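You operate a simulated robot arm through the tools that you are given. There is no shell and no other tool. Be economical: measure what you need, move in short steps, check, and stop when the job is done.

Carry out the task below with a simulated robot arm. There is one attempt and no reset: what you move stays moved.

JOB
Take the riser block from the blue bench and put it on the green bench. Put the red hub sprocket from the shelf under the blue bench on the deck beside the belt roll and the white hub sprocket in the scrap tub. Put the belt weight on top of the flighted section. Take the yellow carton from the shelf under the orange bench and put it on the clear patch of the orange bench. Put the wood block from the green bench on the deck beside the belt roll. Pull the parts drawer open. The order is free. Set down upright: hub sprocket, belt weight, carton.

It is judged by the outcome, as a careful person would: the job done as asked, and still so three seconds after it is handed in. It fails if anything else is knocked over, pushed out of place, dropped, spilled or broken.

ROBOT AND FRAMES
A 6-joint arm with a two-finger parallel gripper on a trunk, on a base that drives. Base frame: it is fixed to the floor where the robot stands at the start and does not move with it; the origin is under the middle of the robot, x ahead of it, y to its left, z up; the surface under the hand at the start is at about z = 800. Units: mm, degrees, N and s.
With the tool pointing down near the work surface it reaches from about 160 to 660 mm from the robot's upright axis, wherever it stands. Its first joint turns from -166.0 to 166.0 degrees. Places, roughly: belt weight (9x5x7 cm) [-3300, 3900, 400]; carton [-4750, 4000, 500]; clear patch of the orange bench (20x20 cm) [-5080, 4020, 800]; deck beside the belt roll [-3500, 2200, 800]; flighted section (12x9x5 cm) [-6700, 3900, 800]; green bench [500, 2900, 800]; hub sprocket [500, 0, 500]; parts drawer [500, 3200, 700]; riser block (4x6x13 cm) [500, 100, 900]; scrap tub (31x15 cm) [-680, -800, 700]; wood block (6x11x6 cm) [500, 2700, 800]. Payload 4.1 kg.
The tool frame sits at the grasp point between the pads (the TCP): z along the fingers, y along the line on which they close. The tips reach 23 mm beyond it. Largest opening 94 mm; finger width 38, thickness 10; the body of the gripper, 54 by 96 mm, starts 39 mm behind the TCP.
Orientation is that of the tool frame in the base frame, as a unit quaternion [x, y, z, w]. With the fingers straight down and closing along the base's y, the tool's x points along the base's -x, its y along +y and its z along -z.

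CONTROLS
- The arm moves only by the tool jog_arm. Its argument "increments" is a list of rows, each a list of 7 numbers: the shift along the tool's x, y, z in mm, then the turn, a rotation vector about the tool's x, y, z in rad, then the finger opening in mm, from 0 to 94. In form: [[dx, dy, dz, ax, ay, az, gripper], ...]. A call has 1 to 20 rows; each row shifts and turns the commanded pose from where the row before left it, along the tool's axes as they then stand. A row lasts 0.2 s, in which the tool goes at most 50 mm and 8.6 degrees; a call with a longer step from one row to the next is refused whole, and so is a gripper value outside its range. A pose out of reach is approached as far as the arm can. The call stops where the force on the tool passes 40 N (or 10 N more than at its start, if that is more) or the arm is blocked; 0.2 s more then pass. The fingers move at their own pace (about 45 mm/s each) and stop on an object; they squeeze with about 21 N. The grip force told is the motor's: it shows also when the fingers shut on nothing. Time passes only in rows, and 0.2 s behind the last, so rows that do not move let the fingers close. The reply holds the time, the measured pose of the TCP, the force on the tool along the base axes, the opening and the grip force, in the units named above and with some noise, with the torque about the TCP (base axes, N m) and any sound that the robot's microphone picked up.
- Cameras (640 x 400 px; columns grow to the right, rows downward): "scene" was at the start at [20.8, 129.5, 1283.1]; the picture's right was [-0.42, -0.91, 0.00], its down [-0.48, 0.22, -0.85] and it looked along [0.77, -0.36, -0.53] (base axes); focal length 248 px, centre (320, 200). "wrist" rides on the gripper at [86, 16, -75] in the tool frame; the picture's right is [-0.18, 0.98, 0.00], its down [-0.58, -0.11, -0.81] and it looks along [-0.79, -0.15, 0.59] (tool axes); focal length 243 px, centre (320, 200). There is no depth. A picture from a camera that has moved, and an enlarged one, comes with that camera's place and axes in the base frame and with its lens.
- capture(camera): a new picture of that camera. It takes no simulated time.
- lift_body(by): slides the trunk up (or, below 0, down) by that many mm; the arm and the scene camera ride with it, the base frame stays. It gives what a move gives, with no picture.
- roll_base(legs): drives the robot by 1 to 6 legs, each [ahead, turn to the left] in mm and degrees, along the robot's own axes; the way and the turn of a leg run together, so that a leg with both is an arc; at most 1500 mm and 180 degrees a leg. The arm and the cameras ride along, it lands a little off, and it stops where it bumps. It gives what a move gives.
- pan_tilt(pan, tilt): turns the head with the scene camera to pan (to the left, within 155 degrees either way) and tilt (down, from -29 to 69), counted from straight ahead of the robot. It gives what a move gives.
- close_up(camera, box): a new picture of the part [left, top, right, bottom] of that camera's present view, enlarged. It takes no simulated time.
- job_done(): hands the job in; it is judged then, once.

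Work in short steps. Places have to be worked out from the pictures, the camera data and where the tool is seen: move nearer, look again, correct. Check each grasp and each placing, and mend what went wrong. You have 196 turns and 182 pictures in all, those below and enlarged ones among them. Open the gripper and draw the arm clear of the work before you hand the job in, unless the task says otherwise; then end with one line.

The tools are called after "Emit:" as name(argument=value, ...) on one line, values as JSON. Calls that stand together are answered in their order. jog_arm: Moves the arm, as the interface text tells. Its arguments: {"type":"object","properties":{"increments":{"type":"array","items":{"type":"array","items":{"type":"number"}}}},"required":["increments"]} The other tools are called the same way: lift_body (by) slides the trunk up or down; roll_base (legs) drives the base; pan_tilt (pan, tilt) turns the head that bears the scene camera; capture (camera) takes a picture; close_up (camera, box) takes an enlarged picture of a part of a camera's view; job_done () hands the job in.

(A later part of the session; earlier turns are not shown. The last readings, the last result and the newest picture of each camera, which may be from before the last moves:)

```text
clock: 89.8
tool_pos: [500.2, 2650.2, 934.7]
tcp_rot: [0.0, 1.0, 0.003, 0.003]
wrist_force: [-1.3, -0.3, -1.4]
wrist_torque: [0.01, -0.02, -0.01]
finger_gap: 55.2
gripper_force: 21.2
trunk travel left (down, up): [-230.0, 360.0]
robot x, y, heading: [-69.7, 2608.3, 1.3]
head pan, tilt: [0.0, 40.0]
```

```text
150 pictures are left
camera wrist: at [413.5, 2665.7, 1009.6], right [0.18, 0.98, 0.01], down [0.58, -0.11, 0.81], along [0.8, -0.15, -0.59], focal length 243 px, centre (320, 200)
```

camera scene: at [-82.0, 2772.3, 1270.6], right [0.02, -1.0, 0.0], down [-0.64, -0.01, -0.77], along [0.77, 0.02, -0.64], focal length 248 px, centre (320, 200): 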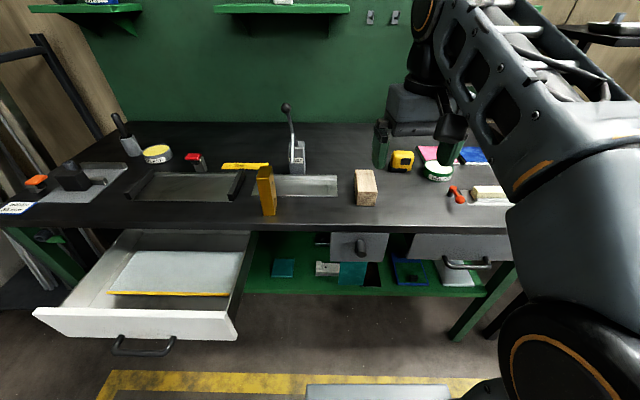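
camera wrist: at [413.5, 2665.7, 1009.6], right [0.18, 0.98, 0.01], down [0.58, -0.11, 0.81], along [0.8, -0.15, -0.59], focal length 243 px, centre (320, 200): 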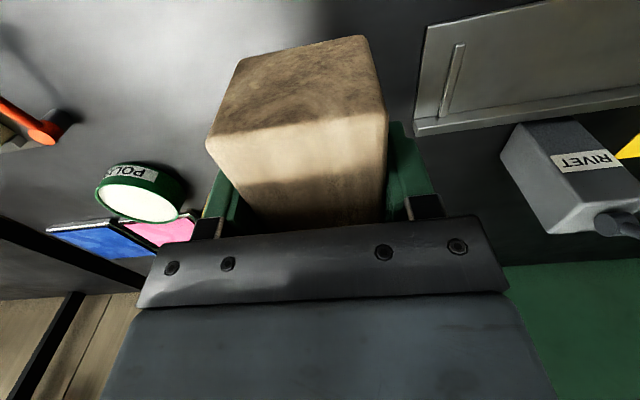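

Held (55 mm). I lift and retract, back off, then look around at the route to the deck.

Emit:
jog_arm(increments=[[0, 0, -45, 0, 0, 0, 35], [0, 0, -45, 0, 0, 0, 35], [40, 0, -30, 0, 0, 0, 35], [45, 0, -20, 0, 0, 0, 35], [45, 0, 0, 0, 0, 0, 35], [45, 0, 0, 0, 0, 0, 35]])

Emit:
roll_base(legs=[[-250, 0]])

Emit:
pan_tilt(pan=110, tilt=15)

Emit:
capture(camera="scene")

Emit:
pan_tilt(pan=155, tilt=15)

Emit:
capture(camera="scene")

Emit:
pan_tilt(pan=-150, tilt=15)

Emit:
capture(camera="scene")

```text
clock: 91.2
tool_pos: [326.5, 2650.1, 1072.4]
tcp_rot: [0.0, 1.0, 0.002, 0.003]
wrist_force: [1.4, -0.6, -1.9]
wrist_torque: [-0.02, 0.04, 0.01]
finger_gap: 55.1
gripper_force: 21.0
trunk travel left (down, up): [-230.0, 360.0]
robot x, y, heading: [-72.6, 2604.4, 1.1]
head pan, tilt: [0.0, 40.0]
```

```text
clock: 93.0
tool_pos: [74.7, 2644.7, 1071.6]
tcp_rot: [0.0, 1.0, 0.002, 0.003]
wrist_force: [0.2, 0.9, -2.0]
wrist_torque: [0.0, 0.02, -0.03]
finger_gap: 54.5
gripper_force: 21.3
trunk travel left (down, up): [-230.0, 360.0]
robot x, y, heading: [-319.0, 2602.3, 1.1]
head pan, tilt: [0.0, 40.0]
```

```text
clock: 94.9
tool_pos: [73.0, 2644.2, 1070.9]
tcp_rot: [0.0, 1.0, 0.003, 0.003]
wrist_force: [-0.1, -0.7, -0.8]
wrist_torque: [-0.04, -0.01, 0.01]
finger_gap: 54.8
gripper_force: 21.0
trunk travel left (down, up): [-230.0, 360.0]
robot x, y, heading: [-318.2, 2600.9, 1.5]
head pan, tilt: [110.0, 15.0]
```

```text
149 pictures are left
camera scene: at [-418.8, 2853.1, 1310.2], right [0.93, 0.36, 0.0], down [0.09, -0.24, -0.97], along [-0.35, 0.9, -0.26], focal length 248 px, centre (320, 200)
```

scene: 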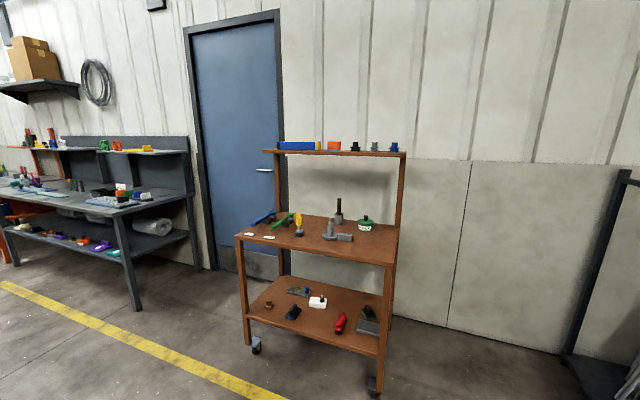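

```text
clock: 96.0
tool_pos: [73.3, 2645.0, 1071.3]
tcp_rot: [0.0, 1.0, 0.003, 0.004]
wrist_force: [0.3, 0.0, -2.8]
wrist_torque: [0.02, -0.01, -0.01]
finger_gap: 54.7
gripper_force: 20.6
trunk travel left (down, up): [-230.0, 360.0]
robot x, y, heading: [-324.7, 2599.9, 1.3]
head pan, tilt: [154.7, 15.0]
```

```text
148 pictures are left
camera scene: at [-470.3, 2804.2, 1310.2], right [0.41, 0.91, 0.0], down [0.24, -0.11, -0.97], along [-0.88, 0.4, -0.26], focal length 248 px, centre (320, 200)
```

scene: 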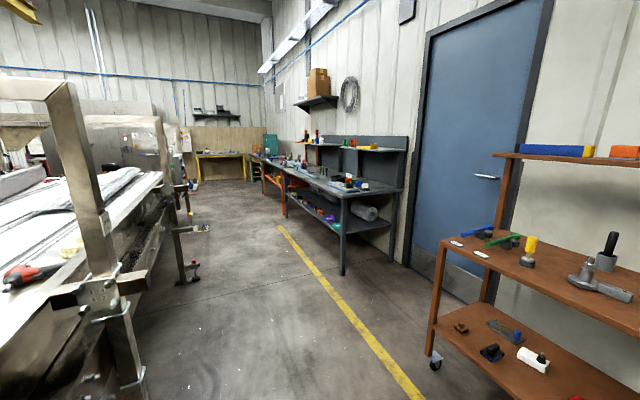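

```text
clock: 100.2
tool_pos: [73.6, 2645.2, 1071.9]
tcp_rot: [0.0, 1.0, 0.002, 0.004]
wrist_force: [-1.3, -0.1, -0.9]
wrist_torque: [-0.01, 0.01, 0.02]
finger_gap: 55.1
gripper_force: 20.4
trunk travel left (down, up): [-230.0, 360.0]
robot x, y, heading: [-322.8, 2597.1, 1.4]
head pan, tilt: [-150.0, 15.0]
```

```text
147 pictures are left
camera scene: at [-464.9, 2717.6, 1310.2], right [-0.52, 0.86, 0.0], down [0.22, 0.13, -0.97], along [-0.83, -0.5, -0.26], focal length 248 px, centre (320, 200)
```

scene: 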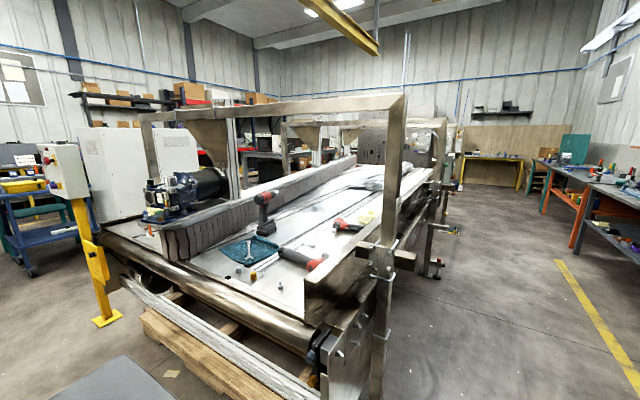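

The conveyor runs along −x with a clear aisle at y≈2700–3800. I drive down it to about (−3450, 3080), keeping the block held.

Emit:
roll_base(legs=[[0, 156], [1270, 0], [0, 22], [1000, 0], [800, 0]])

Emit:
pan_tilt(pan=60, tilt=20)

Emit:
capture(camera="scene")

Emit:
pan_tilt(pan=-40, tilt=20)

Emit:
capture(camera="scene")

```text
clock: 122.6
tool_pos: [-3644.5, 3297.3, 1070.9]
tcp_rot: [0.999, -0.051, -0.004, 0.002]
wrist_force: [-0.3, -0.3, -1.7]
wrist_torque: [-0.01, 0.02, 0.04]
finger_gap: 54.7
gripper_force: 21.1
trunk travel left (down, up): [-230.0, 360.0]
robot x, y, heading: [-3245.6, 3301.7, 175.3]
head pan, tilt: [-150.0, 15.0]
```

```text
clock: 125.7
tool_pos: [-3644.6, 3297.5, 1071.2]
tcp_rot: [0.999, -0.05, -0.004, 0.002]
wrist_force: [-0.9, 0.3, -0.8]
wrist_torque: [-0.01, -0.03, -0.03]
finger_gap: 54.7
gripper_force: 21.0
trunk travel left (down, up): [-230.0, 360.0]
robot x, y, heading: [-3246.8, 3301.9, 175.4]
head pan, tilt: [60.0, 20.0]
```

```text
146 pictures are left
camera scene: at [-3253.8, 3056.1, 1302.0], right [-0.82, 0.57, 0.0], down [0.19, 0.28, -0.94], along [-0.53, -0.77, -0.34], focal length 248 px, centre (320, 200)
```

scene: 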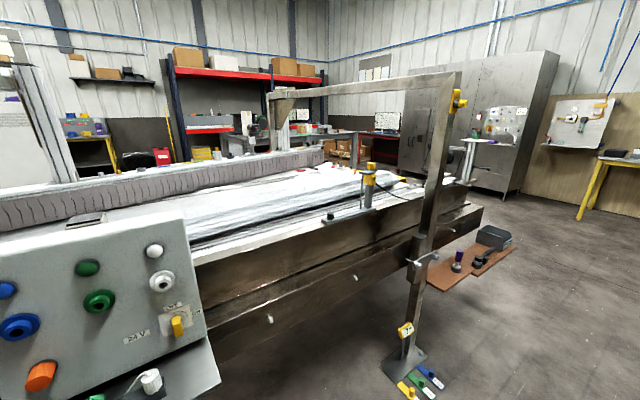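

```text
clock: 127.4
tool_pos: [-3644.4, 3297.1, 1071.3]
tcp_rot: [0.999, -0.05, -0.003, 0.002]
wrist_force: [-0.2, 0.3, -1.2]
wrist_torque: [0.0, -0.03, 0.02]
finger_gap: 55.1
gripper_force: 21.2
trunk travel left (down, up): [-230.0, 360.0]
robot x, y, heading: [-3244.3, 3304.8, 175.4]
head pan, tilt: [-40.0, 20.0]
```

```text
145 pictures are left
camera scene: at [-3267.1, 3198.1, 1302.1], right [0.7, 0.71, 0.0], down [0.24, -0.24, -0.94], along [-0.67, 0.66, -0.34], focal length 248 px, centre (320, 200)
```

scene: 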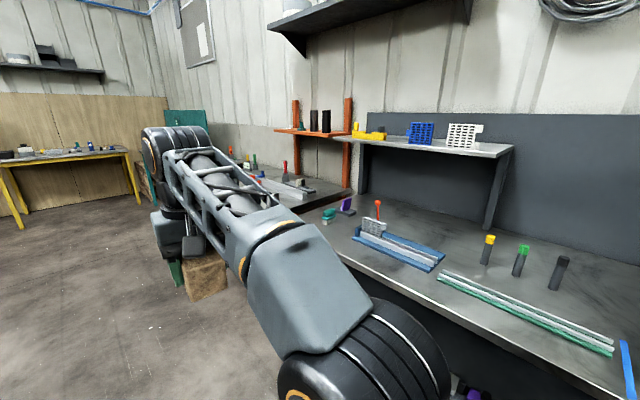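

The deck should be around pixel (246, 245) of the left view. I look left again, zoomed.

Emit:
pan_tilt(pan=75, tilt=30)

Emit:
capture(camera="scene")

Emit:
close_up(camera="scene", box=[200, 60, 520, 260])

```text
clock: 129.4
tool_pos: [-3644.7, 3297.1, 1071.9]
tcp_rot: [0.999, -0.05, -0.004, 0.003]
wrist_force: [0.1, -0.7, -0.7]
wrist_torque: [0.01, 0.0, -0.01]
finger_gap: 54.9
gripper_force: 21.0
trunk travel left (down, up): [-230.0, 360.0]
robot x, y, heading: [-3248.6, 3299.3, 175.4]
head pan, tilt: [75.0, 30.0]
```

```text
144 pictures are left
camera scene: at [-3231.2, 3047.5, 1286.0], right [-0.94, 0.34, 0.0], down [0.17, 0.47, -0.87], along [-0.29, -0.82, -0.5], focal length 248 px, centre (320, 200)
```

scene: 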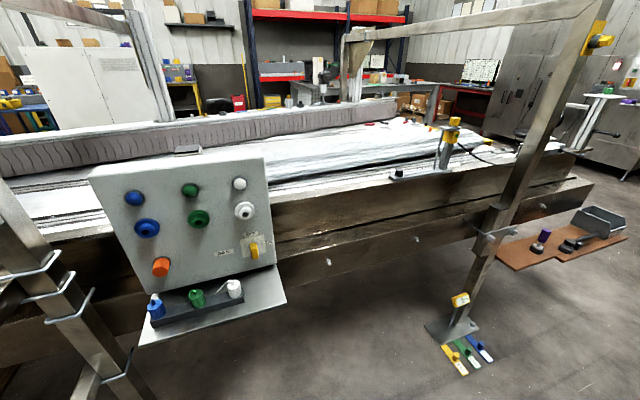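

```text
2.00 times, centred on (360, 160) of scene
camera zoom: at [-3231.2, 3047.5, 1286.0], right [-0.94, 0.34, 0.0], down [0.17, 0.47, -0.87], along [-0.29, -0.82, -0.5], focal length 496 px, centre (240, 280)
```

zoom: 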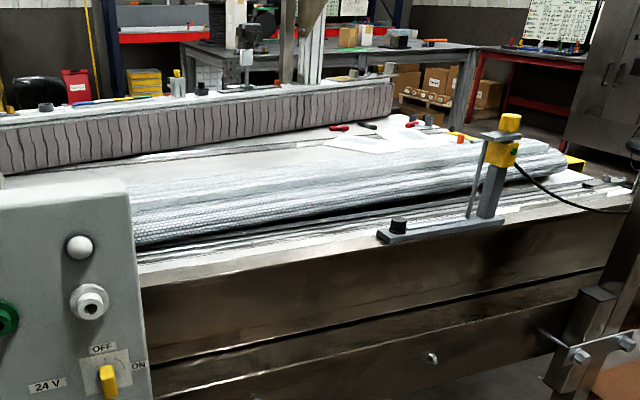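

The deck strip beside the roll spans y≈2064–2239. I drive on ~270 mm to stand opposite and look again, also to locate the control panel.

Emit:
roll_base(legs=[[300, 5]])

Emit:
pan_tilt(pan=85, tilt=30)

Emit:
capture(camera="scene")

```text
clock: 131.4
tool_pos: [-3942.1, 3273.3, 1071.9]
tcp_rot: [1.0, -0.006, -0.003, 0.003]
wrist_force: [-0.2, -0.3, -1.7]
wrist_torque: [-0.01, -0.04, -0.01]
finger_gap: 54.9
gripper_force: 20.9
trunk travel left (down, up): [-230.0, 360.0]
robot x, y, heading: [-3546.5, 3315.5, -179.5]
head pan, tilt: [75.0, 30.0]
```

```text
clock: 132.1
tool_pos: [-3942.0, 3274.0, 1071.4]
tcp_rot: [1.0, -0.005, -0.003, 0.003]
wrist_force: [-0.1, 0.6, -1.1]
wrist_torque: [0.01, -0.06, 0.01]
finger_gap: 55.0
gripper_force: 20.9
trunk travel left (down, up): [-230.0, 360.0]
robot x, y, heading: [-3544.7, 3312.4, -179.3]
head pan, tilt: [85.0, 30.0]
```

```text
142 pictures are left
camera scene: at [-3492.7, 3058.3, 1286.0], right [-1.0, 0.08, 0.0], down [0.04, 0.5, -0.87], along [-0.07, -0.86, -0.5], focal length 248 px, centre (320, 200)
```

scene: 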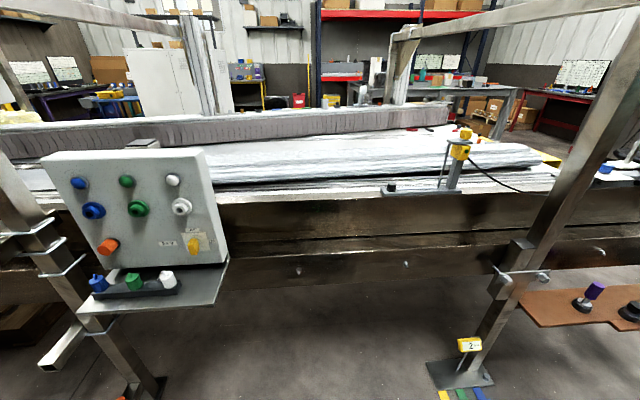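

Panel occupies x −3330…−2950, y 2500–2700; the clamp on the deck x≈−3800…−4100. I'll stand at x≈−3640 facing the machine and approach.

Emit:
roll_base(legs=[[100, 0], [0, 89.3], [600, 0]])

Emit:
pan_tilt(pan=5, tilt=45)

Emit:
capture(camera="scene")

Emit:
capture(camera="wrist")

```text
clock: 140.1
tool_pos: [-3622.2, 2313.1, 1071.7]
tcp_rot: [0.717, 0.697, -0.001, 0.004]
wrist_force: [0.1, 0.1, -0.9]
wrist_torque: [0.02, 0.0, -0.02]
finger_gap: 54.9
gripper_force: 20.6
trunk travel left (down, up): [-230.0, 360.0]
robot x, y, heading: [-3655.9, 2707.8, -90.2]
head pan, tilt: [85.0, 30.0]
```

```text
clock: 141.6
tool_pos: [-3621.9, 2312.4, 1071.2]
tcp_rot: [0.717, 0.698, 0.0, 0.004]
wrist_force: [0.1, 0.1, -1.7]
wrist_torque: [-0.01, 0.03, 0.02]
finger_gap: 55.0
gripper_force: 20.9
trunk travel left (down, up): [-230.0, 360.0]
robot x, y, heading: [-3654.3, 2708.5, -90.2]
head pan, tilt: [5.0, 45.0]
```

```text
141 pictures are left
camera scene: at [-3482.0, 2687.5, 1263.4], right [-1.0, -0.08, 0.0], down [-0.06, 0.7, -0.71], along [0.06, -0.7, -0.71], focal length 248 px, centre (320, 200)
```

scene: 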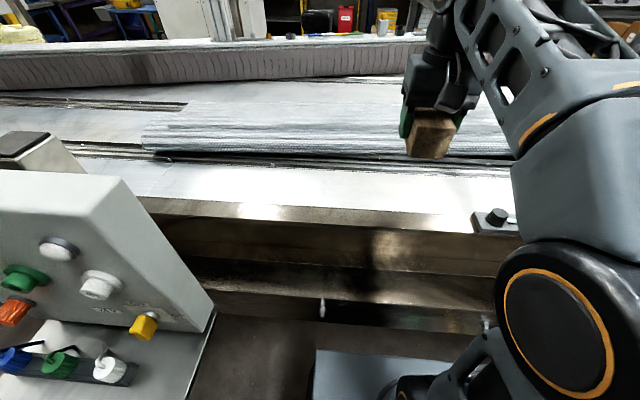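

```text
140 pictures are left
camera wrist: at [-3602.7, 2398.2, 1146.5], right [0.98, -0.21, 0.01], down [-0.13, -0.57, 0.81], along [-0.17, -0.79, -0.59], focal length 243 px, centre (320, 200)
```

wrist: 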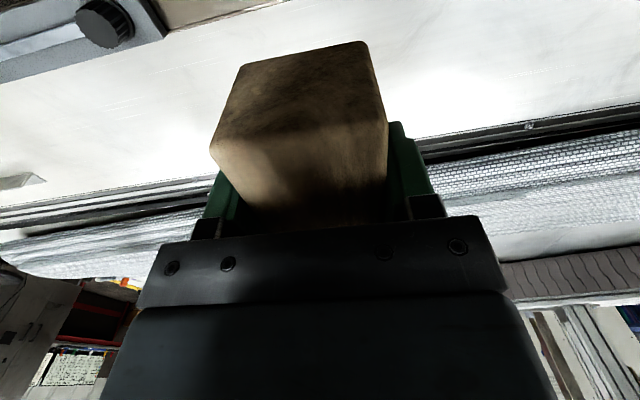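

The smooth deck strip spans y≈2075–2250. I move the block over (−3640, 2165) and lower.

Emit:
jog_arm(increments=[[-45, -6, 0, 0, 0, 0, 35], [-45, -6, 0, 0, 0, 0, 35], [-45, -6, 0, 0, 0, 0, 35], [-12, 0, 40, 0, 0, 0, 35], [0, 0, 45, 0, 0, 0, 35], [0, 0, 45, 0, 0, 0, 35], [0, 0, 45, 0, 0, 0, 35]])

Emit:
capture(camera="scene")

Emit:
capture(camera="wrist")

```text
clock: 143.2
tool_pos: [-3642.6, 2172.2, 888.7]
tcp_rot: [0.717, 0.697, -0.001, 0.005]
wrist_force: [1.1, 1.1, -2.4]
wrist_torque: [-0.05, -0.01, 0.01]
finger_gap: 55.2
gripper_force: 20.9
out of reach, approached as far as the arm can: row 3
trunk travel left (down, up): [-230.0, 360.0]
robot x, y, heading: [-3656.4, 2711.5, -90.5]
head pan, tilt: [5.0, 45.0]
```

```text
139 pictures are left
camera scene: at [-3482.1, 2687.5, 1263.4], right [-1.0, -0.08, 0.0], down [-0.06, 0.7, -0.71], along [0.06, -0.7, -0.71], focal length 248 px, centre (320, 200)
```

scene: 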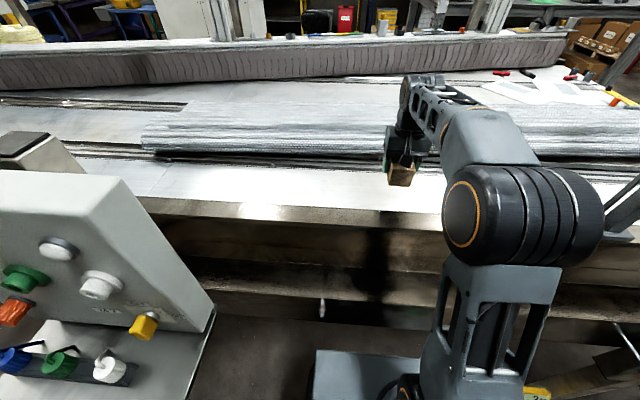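

```text
138 pictures are left
camera wrist: at [-3622.4, 2258.1, 963.5], right [0.98, -0.21, 0.01], down [-0.13, -0.57, 0.81], along [-0.17, -0.79, -0.59], focal length 243 px, centre (320, 200)
```

wrist: 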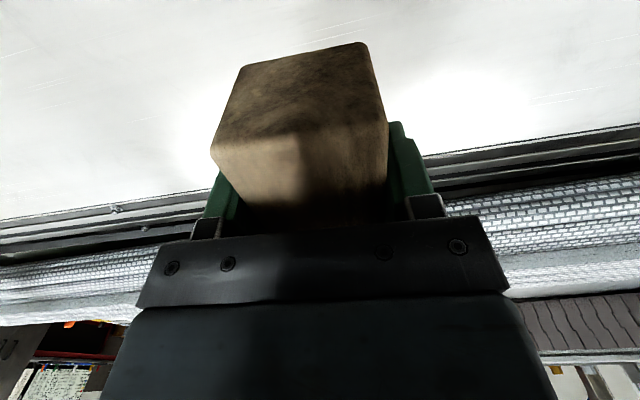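

Over the smooth strip. Lower to near contact, then gently.

Emit:
jog_arm(increments=[[3, 0, 30, 0, 0, 0, 35], [0, 0, 15, 0, 0, 0, 35], [0, 0, 5, 0, 0, 0, 35], [0, 0, 0, 0, 0, 0, 35]])

Emit:
jog_arm(increments=[[0, 0, 3, 0, 0, 0, 35], [0, 0, 0, 0, 0, 0, 35], [0, 0, 2, 0, 0, 0, 35], [0, 0, 0, 0, 0, 0, 35]])

```text
clock: 144.2
tool_pos: [-3642.3, 2174.5, 838.0]
tcp_rot: [0.717, 0.697, -0.001, 0.004]
wrist_force: [0.9, 0.0, -1.2]
wrist_torque: [0.03, 0.05, -0.01]
finger_gap: 55.0
gripper_force: 21.0
trunk travel left (down, up): [-230.0, 360.0]
robot x, y, heading: [-3660.3, 2707.2, -90.4]
head pan, tilt: [5.0, 45.0]
```

```text
clock: 145.2
tool_pos: [-3642.7, 2174.7, 833.0]
tcp_rot: [0.717, 0.697, -0.001, 0.004]
wrist_force: [0.8, 0.0, -2.6]
wrist_torque: [0.02, 0.03, 0.0]
finger_gap: 55.0
gripper_force: 21.1
trunk travel left (down, up): [-230.0, 360.0]
robot x, y, heading: [-3652.0, 2709.5, -90.2]
head pan, tilt: [5.0, 45.0]
```

Emit:
jog_arm(increments=[[0, 0, 2, 0, 0, 0, 35], [0, 0, 0, 0, 0, 0, 35], [0, 0, 2, 0, 0, 0, 35], [0, 0, 0, 0, 0, 0, 35]])

```text
clock: 146.2
tool_pos: [-3642.9, 2174.7, 827.7]
tcp_rot: [0.717, 0.697, -0.001, 0.005]
wrist_force: [0.7, 0.7, -2.0]
wrist_torque: [0.01, 0.01, 0.01]
finger_gap: 55.1
gripper_force: 21.3
trunk travel left (down, up): [-230.0, 360.0]
robot x, y, heading: [-3649.8, 2712.7, -90.5]
head pan, tilt: [5.0, 45.0]
```

No contact yet; the deck is slightly lower. Continue in 2 mm steps.

Emit:
jog_arm(increments=[[0, 0, 2, 0, 0, 0, 35], [0, 0, 2, 0, 0, 0, 35], [0, 0, 0, 0, 0, 0, 35]])

Emit:
close_up(camera="scene", box=[340, 110, 460, 220])

```text
clock: 147.0
tool_pos: [-3642.7, 2173.2, 823.4]
tcp_rot: [0.717, 0.697, -0.001, 0.005]
wrist_force: [0.0, 0.7, -1.9]
wrist_torque: [0.04, 0.02, -0.02]
finger_gap: 54.9
gripper_force: 20.9
trunk travel left (down, up): [-230.0, 360.0]
robot x, y, heading: [-3653.6, 2710.0, -90.5]
head pan, tilt: [5.0, 45.0]
```

```text
3.64 times, centred on (400, 165) of scene
camera zoom: at [-3482.1, 2687.4, 1263.4], right [-1.0, -0.08, 0.0], down [-0.06, 0.7, -0.71], along [0.06, -0.7, -0.71], focal length 902 px, centre (29, 327)
```

zoom: 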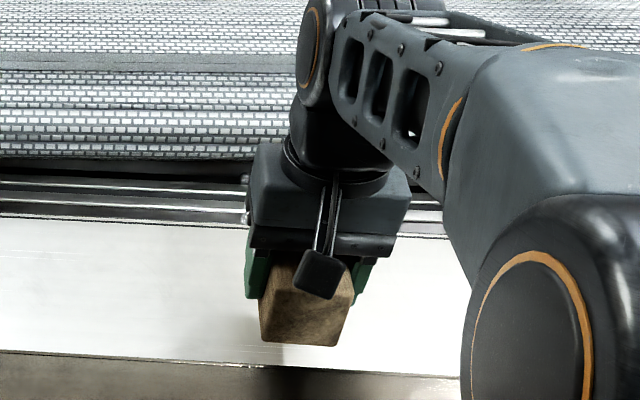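

Emit:
jog_arm(increments=[[0, 0, 2, 0, 0, 0, 35], [0, 0, 2, 0, 0, 0, 35], [0, 0, 2, 0, 0, 0, 35], [0, 0, 0, 0, 0, 0, 35]])

```text
clock: 148.0
tool_pos: [-3642.6, 2174.3, 816.3]
tcp_rot: [0.717, 0.697, 0.0, 0.004]
wrist_force: [-0.2, 0.4, -0.8]
wrist_torque: [0.03, 0.02, 0.0]
finger_gap: 55.0
gripper_force: 21.1
trunk travel left (down, up): [-230.0, 360.0]
robot x, y, heading: [-3654.0, 2703.3, -90.7]
head pan, tilt: [5.0, 45.0]
```

Emit:
jog_arm(increments=[[0, 0, 3, 0, 0, 0, 35], [0, 0, 0, 0, 0, 0, 35], [0, 0, 3, 0, 0, 0, 35], [0, 0, 0, 0, 0, 0, 35]])

Emit:
close_up(camera="scene", box=[340, 110, 460, 220])

```text
clock: 149.0
tool_pos: [-3643.3, 2174.0, 812.0]
tcp_rot: [0.717, 0.697, 0.0, 0.004]
wrist_force: [0.3, 0.0, -2.0]
wrist_torque: [0.03, -0.04, -0.01]
finger_gap: 55.0
gripper_force: 20.8
trunk travel left (down, up): [-230.0, 360.0]
robot x, y, heading: [-3657.2, 2710.4, -90.4]
head pan, tilt: [5.0, 45.0]
```

```text
3.64 times, centred on (400, 165) of scene
camera zoom: at [-3482.1, 2687.5, 1263.4], right [-1.0, -0.08, 0.0], down [-0.06, 0.7, -0.71], along [0.06, -0.7, -0.71], focal length 902 px, centre (29, 327)
```

zoom: 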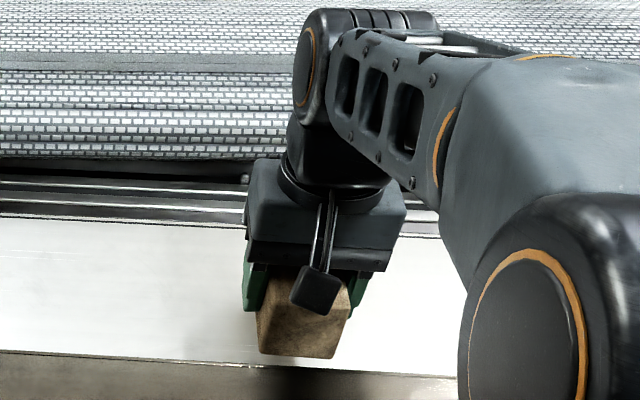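

The deck is lower than 800, so its edge is nearer; I shift the block 20 mm inward, then keep lowering.

Emit:
jog_arm(increments=[[-10, 0, 0, 0, 0, 0, 35], [-10, 0, 0, 0, 0, 0, 35], [0, 0, 4, 0, 0, 0, 35], [0, 0, 0, 0, 0, 0, 35], [0, 0, 4, 0, 0, 0, 35], [0, 0, 0, 0, 0, 0, 35]])

Emit:
close_up(camera="wrist", box=[100, 0, 540, 240])

```text
clock: 150.4
tool_pos: [-3644.6, 2152.5, 803.1]
tcp_rot: [0.716, 0.698, -0.001, 0.004]
wrist_force: [0.2, -0.2, -1.7]
wrist_torque: [0.01, 0.06, -0.01]
finger_gap: 54.9
gripper_force: 21.5
trunk travel left (down, up): [-230.0, 360.0]
robot x, y, heading: [-3655.7, 2709.7, -90.3]
head pan, tilt: [5.0, 45.0]
```

```text
1.45 times, centred on (320, 120) of wrist
camera zoom: at [-3624.9, 2239.5, 879.5], right [0.98, -0.21, 0.01], down [-0.13, -0.57, 0.81], along [-0.17, -0.79, -0.59], focal length 353 px, centre (320, 316)
```

zoom: 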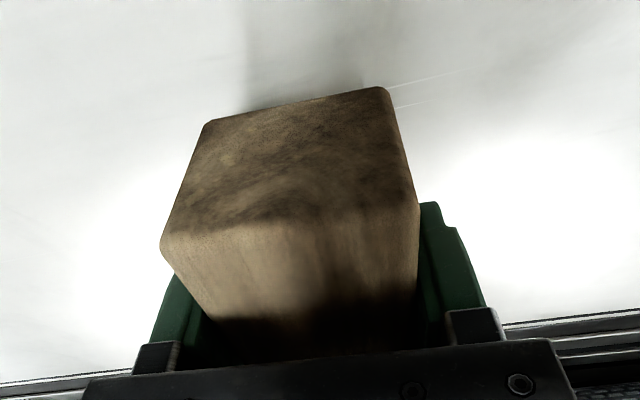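

Still a gap in the shadow. Continue with 3 mm steps.

Emit:
jog_arm(increments=[[0, 0, 3, 0, 0, 0, 35], [0, 0, 0, 0, 0, 0, 35], [0, 0, 3, 0, 0, 0, 35], [0, 0, 0, 0, 0, 0, 35], [0, 0, 3, 0, 0, 0, 35], [0, 0, 0, 0, 0, 0, 35]])

Emit:
close_up(camera="scene", box=[340, 110, 460, 220])

```text
clock: 151.8
tool_pos: [-3643.6, 2154.3, 794.6]
tcp_rot: [0.717, 0.697, -0.001, 0.004]
wrist_force: [0.4, -0.2, -1.4]
wrist_torque: [0.03, 0.01, 0.0]
finger_gap: 54.7
gripper_force: 20.9
trunk travel left (down, up): [-230.0, 360.0]
robot x, y, heading: [-3652.7, 2705.1, -90.1]
head pan, tilt: [5.0, 45.0]
```

```text
3.64 times, centred on (400, 165) of scene
camera zoom: at [-3482.1, 2687.4, 1263.4], right [-1.0, -0.08, 0.0], down [-0.06, 0.7, -0.71], along [0.06, -0.7, -0.71], focal length 902 px, centre (29, 327)
```

zoom: 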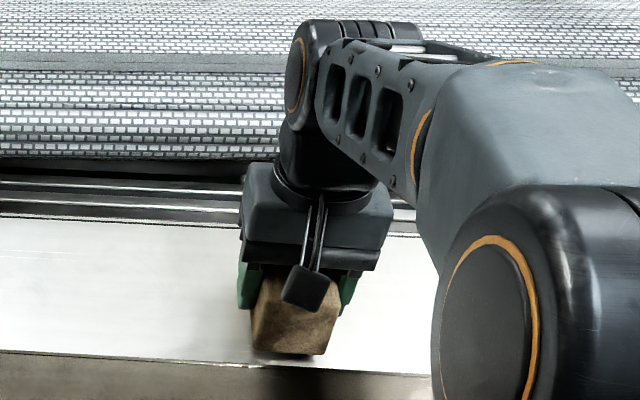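

The edge is close again; move 15 mm further inward and lower more.

Emit:
jog_arm(increments=[[-15, 0, 0, 0, 0, 0, 35], [0, 0, 3, 0, 0, 0, 35], [0, 0, 0, 0, 0, 0, 35], [0, 0, 3, 0, 0, 0, 35], [0, 0, 0, 0, 0, 0, 35], [0, 0, 3, 0, 0, 0, 35], [0, 0, 0, 0, 0, 0, 35]])

Emit:
close_up(camera="wrist", box=[100, 0, 540, 240])

```text
clock: 153.4
tool_pos: [-3644.3, 2138.5, 785.5]
tcp_rot: [0.717, 0.697, -0.001, 0.005]
wrist_force: [-0.6, -0.4, -2.0]
wrist_torque: [0.02, 0.02, -0.03]
finger_gap: 54.9
gripper_force: 21.2
trunk travel left (down, up): [-230.0, 360.0]
robot x, y, heading: [-3659.4, 2707.2, -90.5]
head pan, tilt: [5.0, 45.0]
```

```text
1.45 times, centred on (320, 120) of wrist
camera zoom: at [-3624.6, 2224.2, 861.0], right [0.98, -0.21, 0.01], down [-0.13, -0.57, 0.81], along [-0.17, -0.79, -0.59], focal length 353 px, centre (320, 316)
```

zoom: 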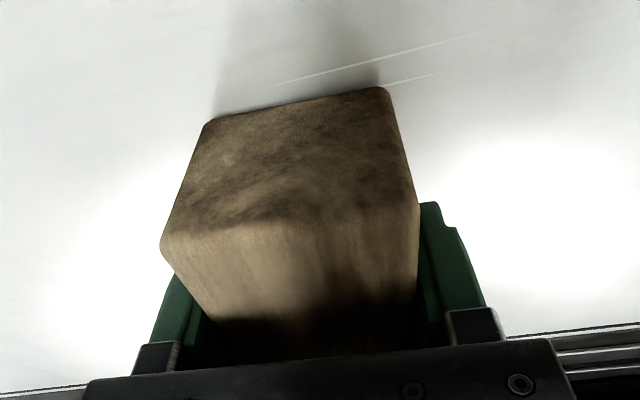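

Shadow is nearly touching the block. Continue stepping.

Emit:
jog_arm(increments=[[0, 0, 2, 0, 0, 0, 35], [0, 0, 0, 0, 0, 0, 35], [0, 0, 2, 0, 0, 0, 35], [0, 0, 0, 0, 0, 0, 35], [0, 0, 2, 0, 0, 0, 35], [0, 0, 0, 0, 0, 0, 35], [0, 0, 2, 0, 0, 0, 35], [0, 0, 0, 0, 0, 0, 35]])

Emit:
close_up(camera="wrist", box=[100, 0, 540, 240])

```text
clock: 155.2
tool_pos: [-3642.6, 2139.2, 780.9]
tcp_rot: [0.717, 0.697, -0.003, 0.005]
wrist_force: [-1.3, -1.1, 19.8]
wrist_torque: [-0.06, 0.56, 0.05]
finger_gap: 54.9
gripper_force: 21.3
trunk travel left (down, up): [-230.0, 360.0]
robot x, y, heading: [-3654.9, 2706.3, -90.7]
head pan, tilt: [5.0, 45.0]
```

```text
1.45 times, centred on (320, 120) of wrist
camera zoom: at [-3624.7, 2225.2, 855.3], right [0.98, -0.21, 0.01], down [-0.13, -0.57, 0.81], along [-0.17, -0.79, -0.58], focal length 353 px, centre (320, 316)
```

zoom: 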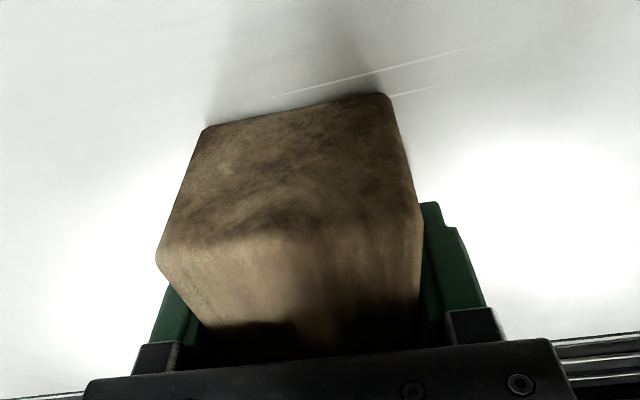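

Contact: the deck is at z≈749. Back off 1 mm, release and rise.

Emit:
jog_arm(increments=[[0, 0, -2, 0, 0, 0, 50], [0, 0, 0, 0, 0, 0, 75], [0, 0, 0, 0, 0, 0, 90], [0, 0, 0, 0, 0, 0, 90], [0, 0, -25, 0, 0, 0, 90], [0, 0, -45, 0, 0, 0, 90], [0, 0, -45, 0, 0, 0, 90], [0, 0, -45, 0, 0, 0, 90], [0, 0, -45, 0, 0, 0, 90], [0, 0, -45, 0, 0, 0, 90], [40, 0, -25, 0, 0, 0, 90]])

Emit:
capture(camera="scene")

Emit:
capture(camera="wrist")

```text
clock: 157.6
tool_pos: [-3643.1, 2181.2, 1052.2]
tcp_rot: [0.717, 0.697, -0.001, 0.002]
wrist_force: [0.4, -0.5, -0.8]
wrist_torque: [0.03, 0.0, -0.02]
finger_gap: 90.0
gripper_force: 0.1
out of reach, approached as far as the arm can: row 10
trunk travel left (down, up): [-230.0, 360.0]
robot x, y, heading: [-3654.1, 2706.5, -90.3]
head pan, tilt: [5.0, 45.0]
```

```text
131 pictures are left
camera scene: at [-3482.0, 2686.7, 1263.3], right [-1.0, -0.08, 0.0], down [-0.06, 0.71, -0.71], along [0.06, -0.7, -0.71], focal length 248 px, centre (320, 200)
```

scene: 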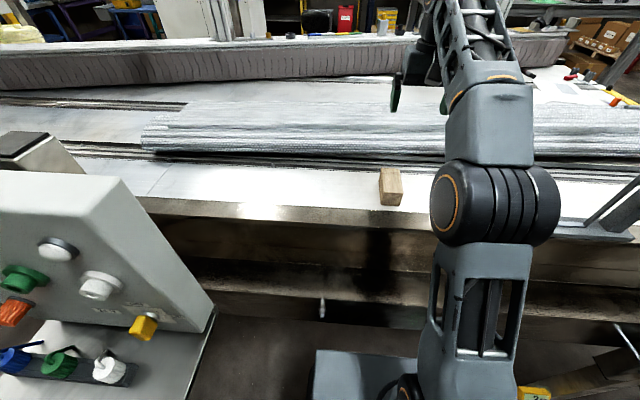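

```text
130 pictures are left
camera wrist: at [-3624.4, 2266.8, 1127.4], right [0.98, -0.21, 0.01], down [-0.13, -0.57, 0.81], along [-0.17, -0.79, -0.59], focal length 243 px, centre (320, 200)
```

wrist: 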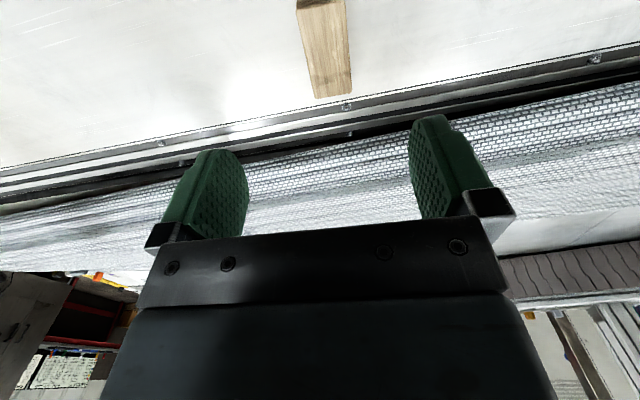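

The wood block stands on the deck. Next the belt weight: retract, back off, turn to face the grey bench.

Emit:
jog_arm(increments=[[45, 0, 0, 0, 0, 0, 94], [45, 0, 0, 0, 0, 0, 94], [45, 0, 0, 0, 0, 0, 94]])

Emit:
roll_base(legs=[[-450, 0], [0, 90], [330, 0], [0, 90]])

Emit:
pan_tilt(pan=5, tilt=45)

Emit:
capture(camera="scene")

```text
clock: 158.4
tool_pos: [-3637.4, 2315.0, 1054.1]
tcp_rot: [0.717, 0.697, -0.001, 0.004]
wrist_force: [-0.2, -0.1, -0.1]
wrist_torque: [0.02, 0.04, 0.05]
finger_gap: 93.9
gripper_force: 0.0
trunk travel left (down, up): [-230.0, 360.0]
robot x, y, heading: [-3656.6, 2707.4, -90.2]
head pan, tilt: [5.0, 45.0]
```

```text
clock: 170.4
tool_pos: [-3324.9, 3544.4, 1054.9]
tcp_rot: [-0.683, 0.731, 0.004, 0.001]
wrist_force: [0.6, 0.4, 1.3]
wrist_torque: [0.03, -0.01, 0.0]
finger_gap: 93.8
gripper_force: 0.0
trunk travel left (down, up): [-230.0, 360.0]
robot x, y, heading: [-3322.4, 3154.4, 87.3]
head pan, tilt: [5.0, 45.0]
```

```text
clock: 171.0
tool_pos: [-3326.2, 3545.0, 1053.9]
tcp_rot: [-0.682, 0.731, 0.004, 0.001]
wrist_force: [0.3, 0.4, 1.2]
wrist_torque: [0.03, 0.0, -0.01]
finger_gap: 94.0
gripper_force: 0.0
trunk travel left (down, up): [-230.0, 360.0]
robot x, y, heading: [-3325.7, 3153.0, 87.0]
head pan, tilt: [5.0, 45.0]
```

```text
129 pictures are left
camera scene: at [-3496.2, 3181.5, 1263.4], right [1.0, 0.04, 0.0], down [0.03, -0.71, -0.71], along [-0.03, 0.71, -0.71], focal length 248 px, centre (320, 200)
```

scene: 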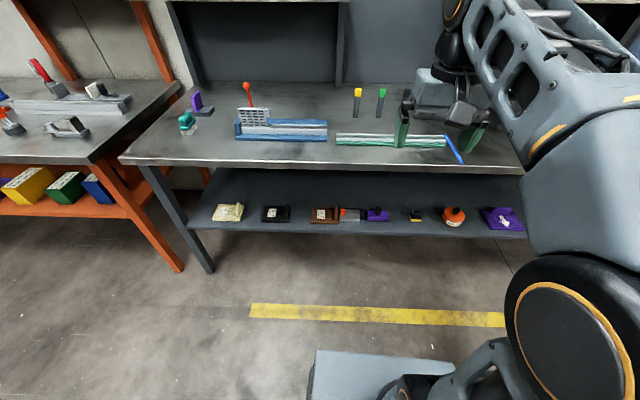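

The weight should be near pixel (370, 220) on the lower shelf. Zoom.

Emit:
close_up(camera="scene", box=[200, 180, 536, 250])

Emit:
close_up(camera="scene", box=[290, 190, 410, 240])

```text
1.90 times, centred on (368, 215) of scene
camera zoom: at [-3496.2, 3181.5, 1263.4], right [1.0, 0.04, 0.0], down [0.03, -0.71, -0.71], along [-0.03, 0.71, -0.71], focal length 473 px, centre (229, 171)
```

zoom: 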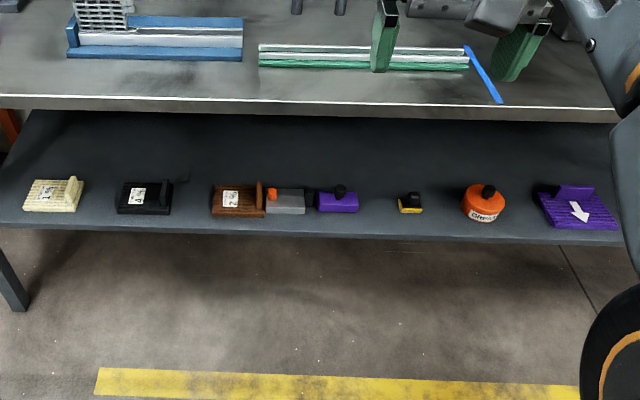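

```text
5.33 times, centred on (350, 215) of scene
camera zoom: at [-3496.2, 3181.5, 1263.4], right [1.0, 0.04, 0.0], down [0.03, -0.71, -0.71], along [-0.03, 0.71, -0.71], focal length 1323 px, centre (160, 120)
```

zoom: 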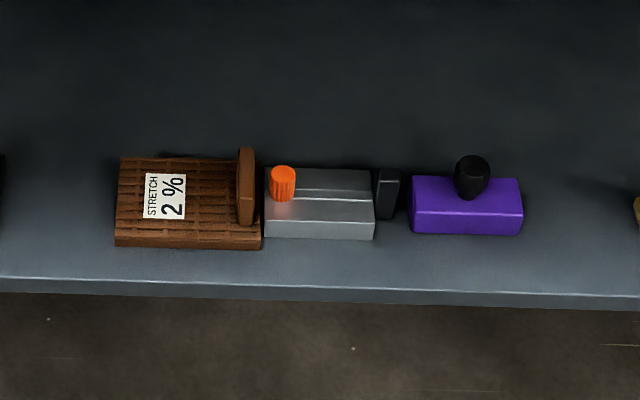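

The purple block with a black knob (≈9×5×7 cm) at about (−3273, 3919) on the shelf at z≈400 is the belt weight. I'll grip its knob with the tool pitched 45°: first retract, drive closer, lower the trunk.

Emit:
jog_arm(increments=[[45, 0, 0, 0, 0, 0, 94], [45, 0, 0, 0, 0, 0, 94], [45, 0, 0, 0, 0, 0, 94]])

Emit:
roll_base(legs=[[230, 2]])

Emit:
lift_body(by=-225)

Emit:
capture(camera="scene")

```text
clock: 171.8
tool_pos: [-3331.7, 3411.2, 1054.9]
tcp_rot: [-0.682, 0.731, 0.005, 0.001]
wrist_force: [-0.5, 0.6, 0.3]
wrist_torque: [-0.04, 0.0, -0.02]
finger_gap: 94.1
gripper_force: 0.0
trunk travel left (down, up): [-230.0, 360.0]
robot x, y, heading: [-3324.7, 3151.0, 87.3]
head pan, tilt: [5.0, 45.0]
```

```text
clock: 173.6
tool_pos: [-3334.4, 3639.9, 1054.5]
tcp_rot: [-0.695, 0.719, 0.004, 0.001]
wrist_force: [-0.4, 0.4, 0.7]
wrist_torque: [-0.01, 0.04, 0.0]
finger_gap: 94.0
gripper_force: 0.0
trunk travel left (down, up): [-230.0, 360.0]
robot x, y, heading: [-3314.7, 3382.5, 89.3]
head pan, tilt: [5.0, 45.0]
```

```text
clock: 175.9
tool_pos: [-3334.1, 3638.2, 829.3]
tcp_rot: [-0.695, 0.719, 0.004, 0.001]
wrist_force: [0.1, 0.9, 0.1]
wrist_torque: [0.03, 0.03, -0.02]
finger_gap: 94.1
gripper_force: 0.1
trunk travel left (down, up): [-5.0, 585.0]
robot x, y, heading: [-3317.2, 3381.7, 89.1]
head pan, tilt: [5.0, 45.0]
```

```text
126 pictures are left
camera scene: at [-3489.9, 3405.1, 1038.4], right [1.0, 0.07, 0.0], down [0.05, -0.71, -0.71], along [-0.05, 0.71, -0.71], focal length 248 px, centre (320, 200)
```

scene: 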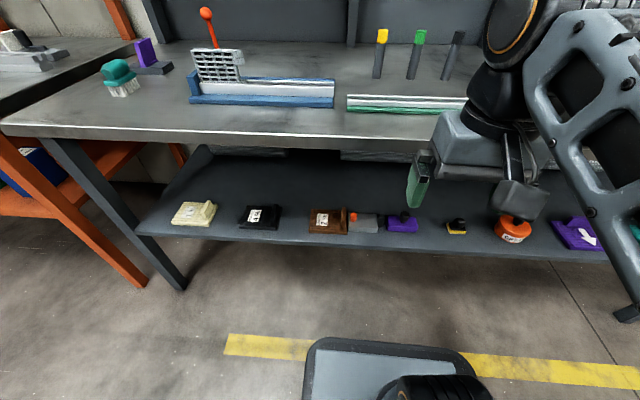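

Now zoom on the weight for triangulation from this lower viewpoint.

Emit:
close_up(camera="scene", box=[340, 190, 460, 265])

```text
5.33 times, centred on (400, 228) of scene
camera zoom: at [-3489.9, 3405.1, 1038.4], right [1.0, 0.07, 0.0], down [0.05, -0.71, -0.71], along [-0.05, 0.71, -0.71], focal length 1323 px, centre (-107, 53)
```

zoom: 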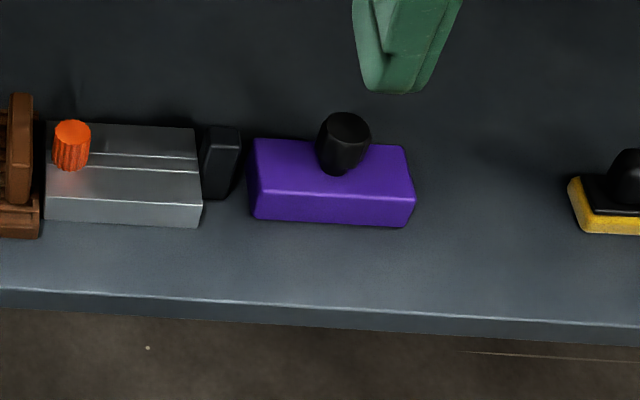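

Pitch the tool 45° forward, shift right ~50 mm, and look with the wrist camera.

Emit:
jog_arm(increments=[[0, -10, 0, 0, -0.131, 0, 94], [0, -10, 0, 0, -0.131, 0, 94], [0, -10, 0, 0, -0.131, 0, 94], [0, -10, 0, 0, -0.131, 0, 94], [0, -10, 0, 0, -0.131, 0, 94], [0, 0, 0, 0, -0.131, 0, 94], [30, 0, 30, 0, 0, 0, 94], [30, 0, 30, 0, 0, 0, 94], [30, 0, 30, 0, 0, 0, 94]])

Emit:
capture(camera="wrist")

Emit:
capture(camera="scene")

```text
clock: 176.8
tool_pos: [-3302.9, 3686.8, 786.3]
tcp_rot: [-0.698, 0.707, 0.088, 0.076]
wrist_force: [0.6, 0.9, 0.6]
wrist_torque: [0.01, 0.0, 0.02]
finger_gap: 94.1
gripper_force: 0.0
trunk travel left (down, up): [-5.0, 585.0]
robot x, y, heading: [-3314.4, 3378.2, 89.3]
head pan, tilt: [5.0, 45.0]
stopped in row 4: the arm was blocked; the commanded pose is now the measured one
```

```text
124 pictures are left
camera wrist: at [-3318.5, 3585.1, 840.0], right [-0.98, 0.19, 0.06], down [0.13, 0.38, 0.92], along [0.15, 0.91, -0.4], focal length 243 px, centre (320, 200)
```

wrist: 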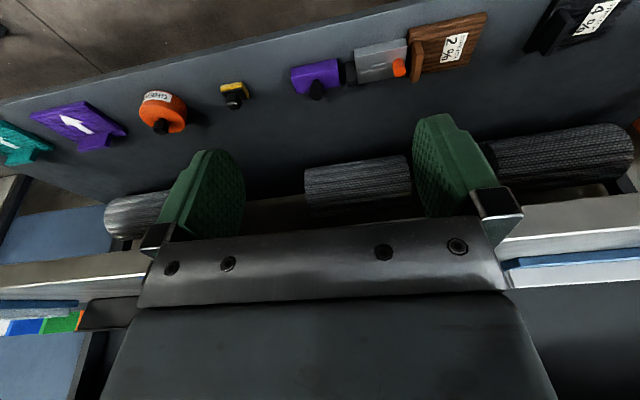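

```text
123 pictures are left
camera scene: at [-3488.4, 3409.9, 1038.3], right [1.0, 0.07, 0.0], down [0.05, -0.71, -0.7], along [-0.05, 0.7, -0.71], focal length 248 px, centre (320, 200)
```

scene: 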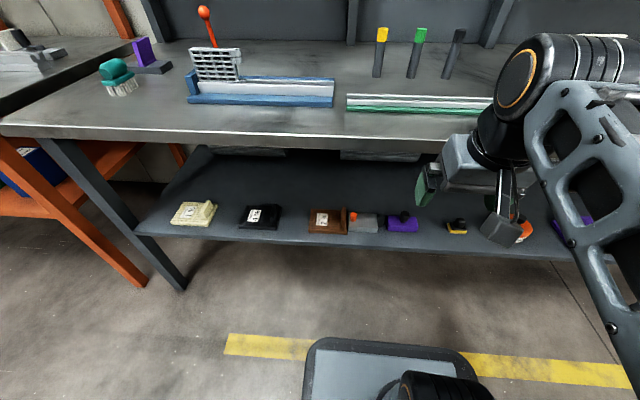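

The arm is too folded here. Back the base 150 mm, so that the arm can reach out lower, then drop and pitch.

Emit:
roll_base(legs=[[-150, 0]])

Emit:
jog_arm(increments=[[-30, 0, 30, 0, 0, 0, 94], [-30, 0, 30, 0, 0, 0, 94], [-20, 0, 40, 0, 0, 0, 94], [0, 0, 45, 0, 0, 0, 94], [0, 0, 0, 0, -0.131, 0, 94], [0, 0, 0, 0, -0.131, 0, 94], [0, 0, 0, 0, -0.131, 0, 94], [0, 0, 0, 0, -0.131, 0, 94]])

Emit:
capture(camera="wrist")

```text
clock: 178.2
tool_pos: [-3304.6, 3537.0, 785.4]
tcp_rot: [-0.697, 0.707, 0.088, 0.077]
wrist_force: [0.2, -0.1, -0.2]
wrist_torque: [-0.02, 0.02, 0.05]
finger_gap: 94.0
gripper_force: 0.1
trunk travel left (down, up): [-5.0, 585.0]
robot x, y, heading: [-3319.2, 3232.0, 89.3]
head pan, tilt: [5.0, 45.0]
```

```text
clock: 180.0
tool_pos: [-3306.7, 3645.1, 664.8]
tcp_rot: [-0.65, 0.662, 0.268, 0.26]
wrist_force: [-0.1, 0.3, -0.1]
wrist_torque: [-0.01, -0.01, -0.02]
finger_gap: 94.2
gripper_force: 0.0
trunk travel left (down, up): [-5.0, 585.0]
robot x, y, heading: [-3323.2, 3232.1, 89.3]
head pan, tilt: [5.0, 45.0]
```

```text
122 pictures are left
camera wrist: at [-3323.6, 3531.1, 661.1], right [-0.98, 0.15, 0.14], down [0.12, -0.14, 0.98], along [0.16, 0.98, 0.12], focal length 243 px, centre (320, 200)
```

wrist: 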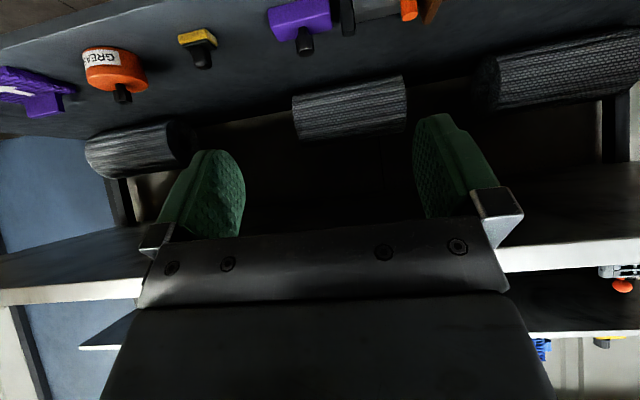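

Triangulation: knob at (−3270, 3917), z≈450–490. I roll 90 mm ahead and move to a stand-off 70 mm before it along the tool axis.

Emit:
roll_base(legs=[[90, 0]])

Emit:
jog_arm(increments=[[0, -7.2, 37.6, 0, 0, 0, 70], [0, -7.2, 37.6, 0, 0, 0, 60], [0, -7.2, 37.6, 0, 0, 0, 60], [0, -7.2, 37.6, 0, 0, 0, 60], [-1.6, -7.2, 37.6, 0, 0, 0, 60]])

Emit:
capture(camera="wrist")

Emit:
capture(camera="scene")

```text
clock: 181.1
tool_pos: [-3304.2, 3733.7, 664.9]
tcp_rot: [-0.649, 0.663, 0.267, 0.26]
wrist_force: [0.5, 0.4, 0.8]
wrist_torque: [0.02, 0.0, -0.06]
finger_gap: 93.8
gripper_force: 0.1
trunk travel left (down, up): [-5.0, 585.0]
robot x, y, heading: [-3318.0, 3320.1, 89.4]
head pan, tilt: [5.0, 45.0]
```

```text
clock: 182.3
tool_pos: [-3267.3, 3863.6, 530.6]
tcp_rot: [-0.649, 0.664, 0.266, 0.26]
wrist_force: [0.3, -0.9, 0.3]
wrist_torque: [0.0, 0.0, -0.01]
finger_gap: 59.9
gripper_force: 0.0
trunk travel left (down, up): [-5.0, 585.0]
robot x, y, heading: [-3316.6, 3316.7, 89.3]
head pan, tilt: [5.0, 45.0]
```

```text
121 pictures are left
camera wrist: at [-3286.3, 3749.1, 525.8], right [-0.98, 0.15, 0.14], down [0.12, -0.14, 0.98], along [0.17, 0.98, 0.12], focal length 243 px, centre (320, 200)
```

wrist: 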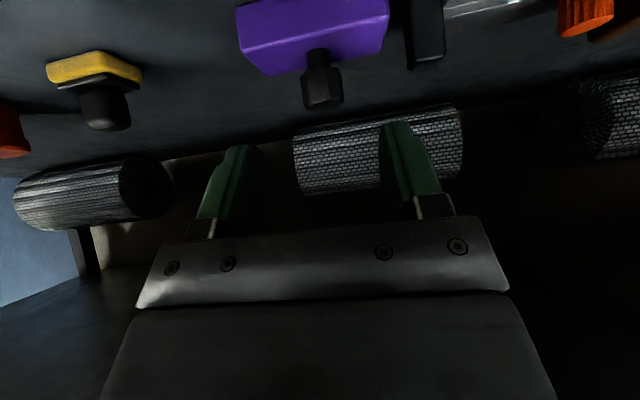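

```text
120 pictures are left
camera scene: at [-3490.7, 3344.5, 1038.4], right [1.0, 0.07, 0.0], down [0.05, -0.71, -0.71], along [-0.05, 0.71, -0.71], focal length 248 px, centre (320, 200)
```

scene: 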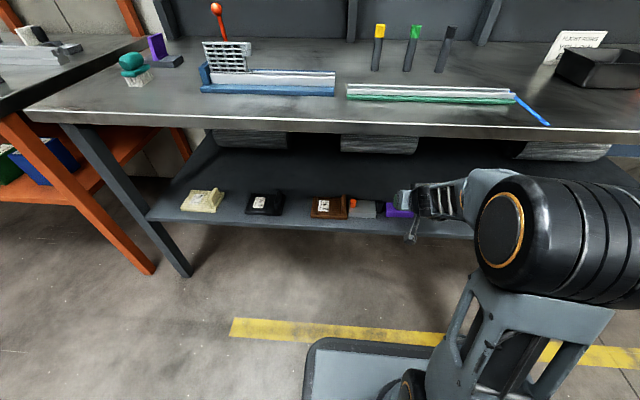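

Knob at (−3269, 3917), z 460–485; body top ≈450. Advance to TCP (−3269, 3916, 482) and close.

Emit:
jog_arm(increments=[[-2, 0.5, 25, 0, 0, 0, 60], [-2, 0.5, 25, 0, 0, 0, 60], [0, 0.5, 15, 0, 0, 0, 60], [0, 0, 6, 0, 0, 0, 60], [0, 0, 0, 0, 0, 0, 60]])

Emit:
capture(camera="wrist")

```text
clock: 183.5
tool_pos: [-3272.0, 3915.4, 480.9]
tcp_rot: [-0.649, 0.663, 0.267, 0.26]
wrist_force: [0.0, -1.0, -0.6]
wrist_torque: [0.01, 0.01, 0.0]
finger_gap: 59.9
gripper_force: 0.1
trunk travel left (down, up): [-5.0, 585.0]
robot x, y, heading: [-3314.4, 3317.1, 89.2]
head pan, tilt: [5.0, 45.0]
```

```text
119 pictures are left
camera wrist: at [-3288.8, 3802.0, 477.6], right [-0.98, 0.15, 0.14], down [0.12, -0.14, 0.98], along [0.16, 0.98, 0.12], focal length 243 px, centre (320, 200)
```

wrist: 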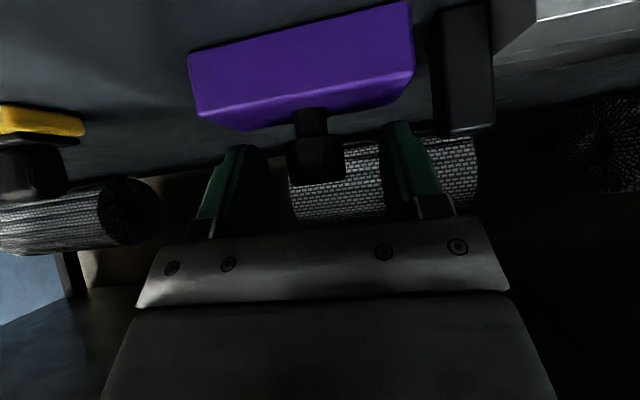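

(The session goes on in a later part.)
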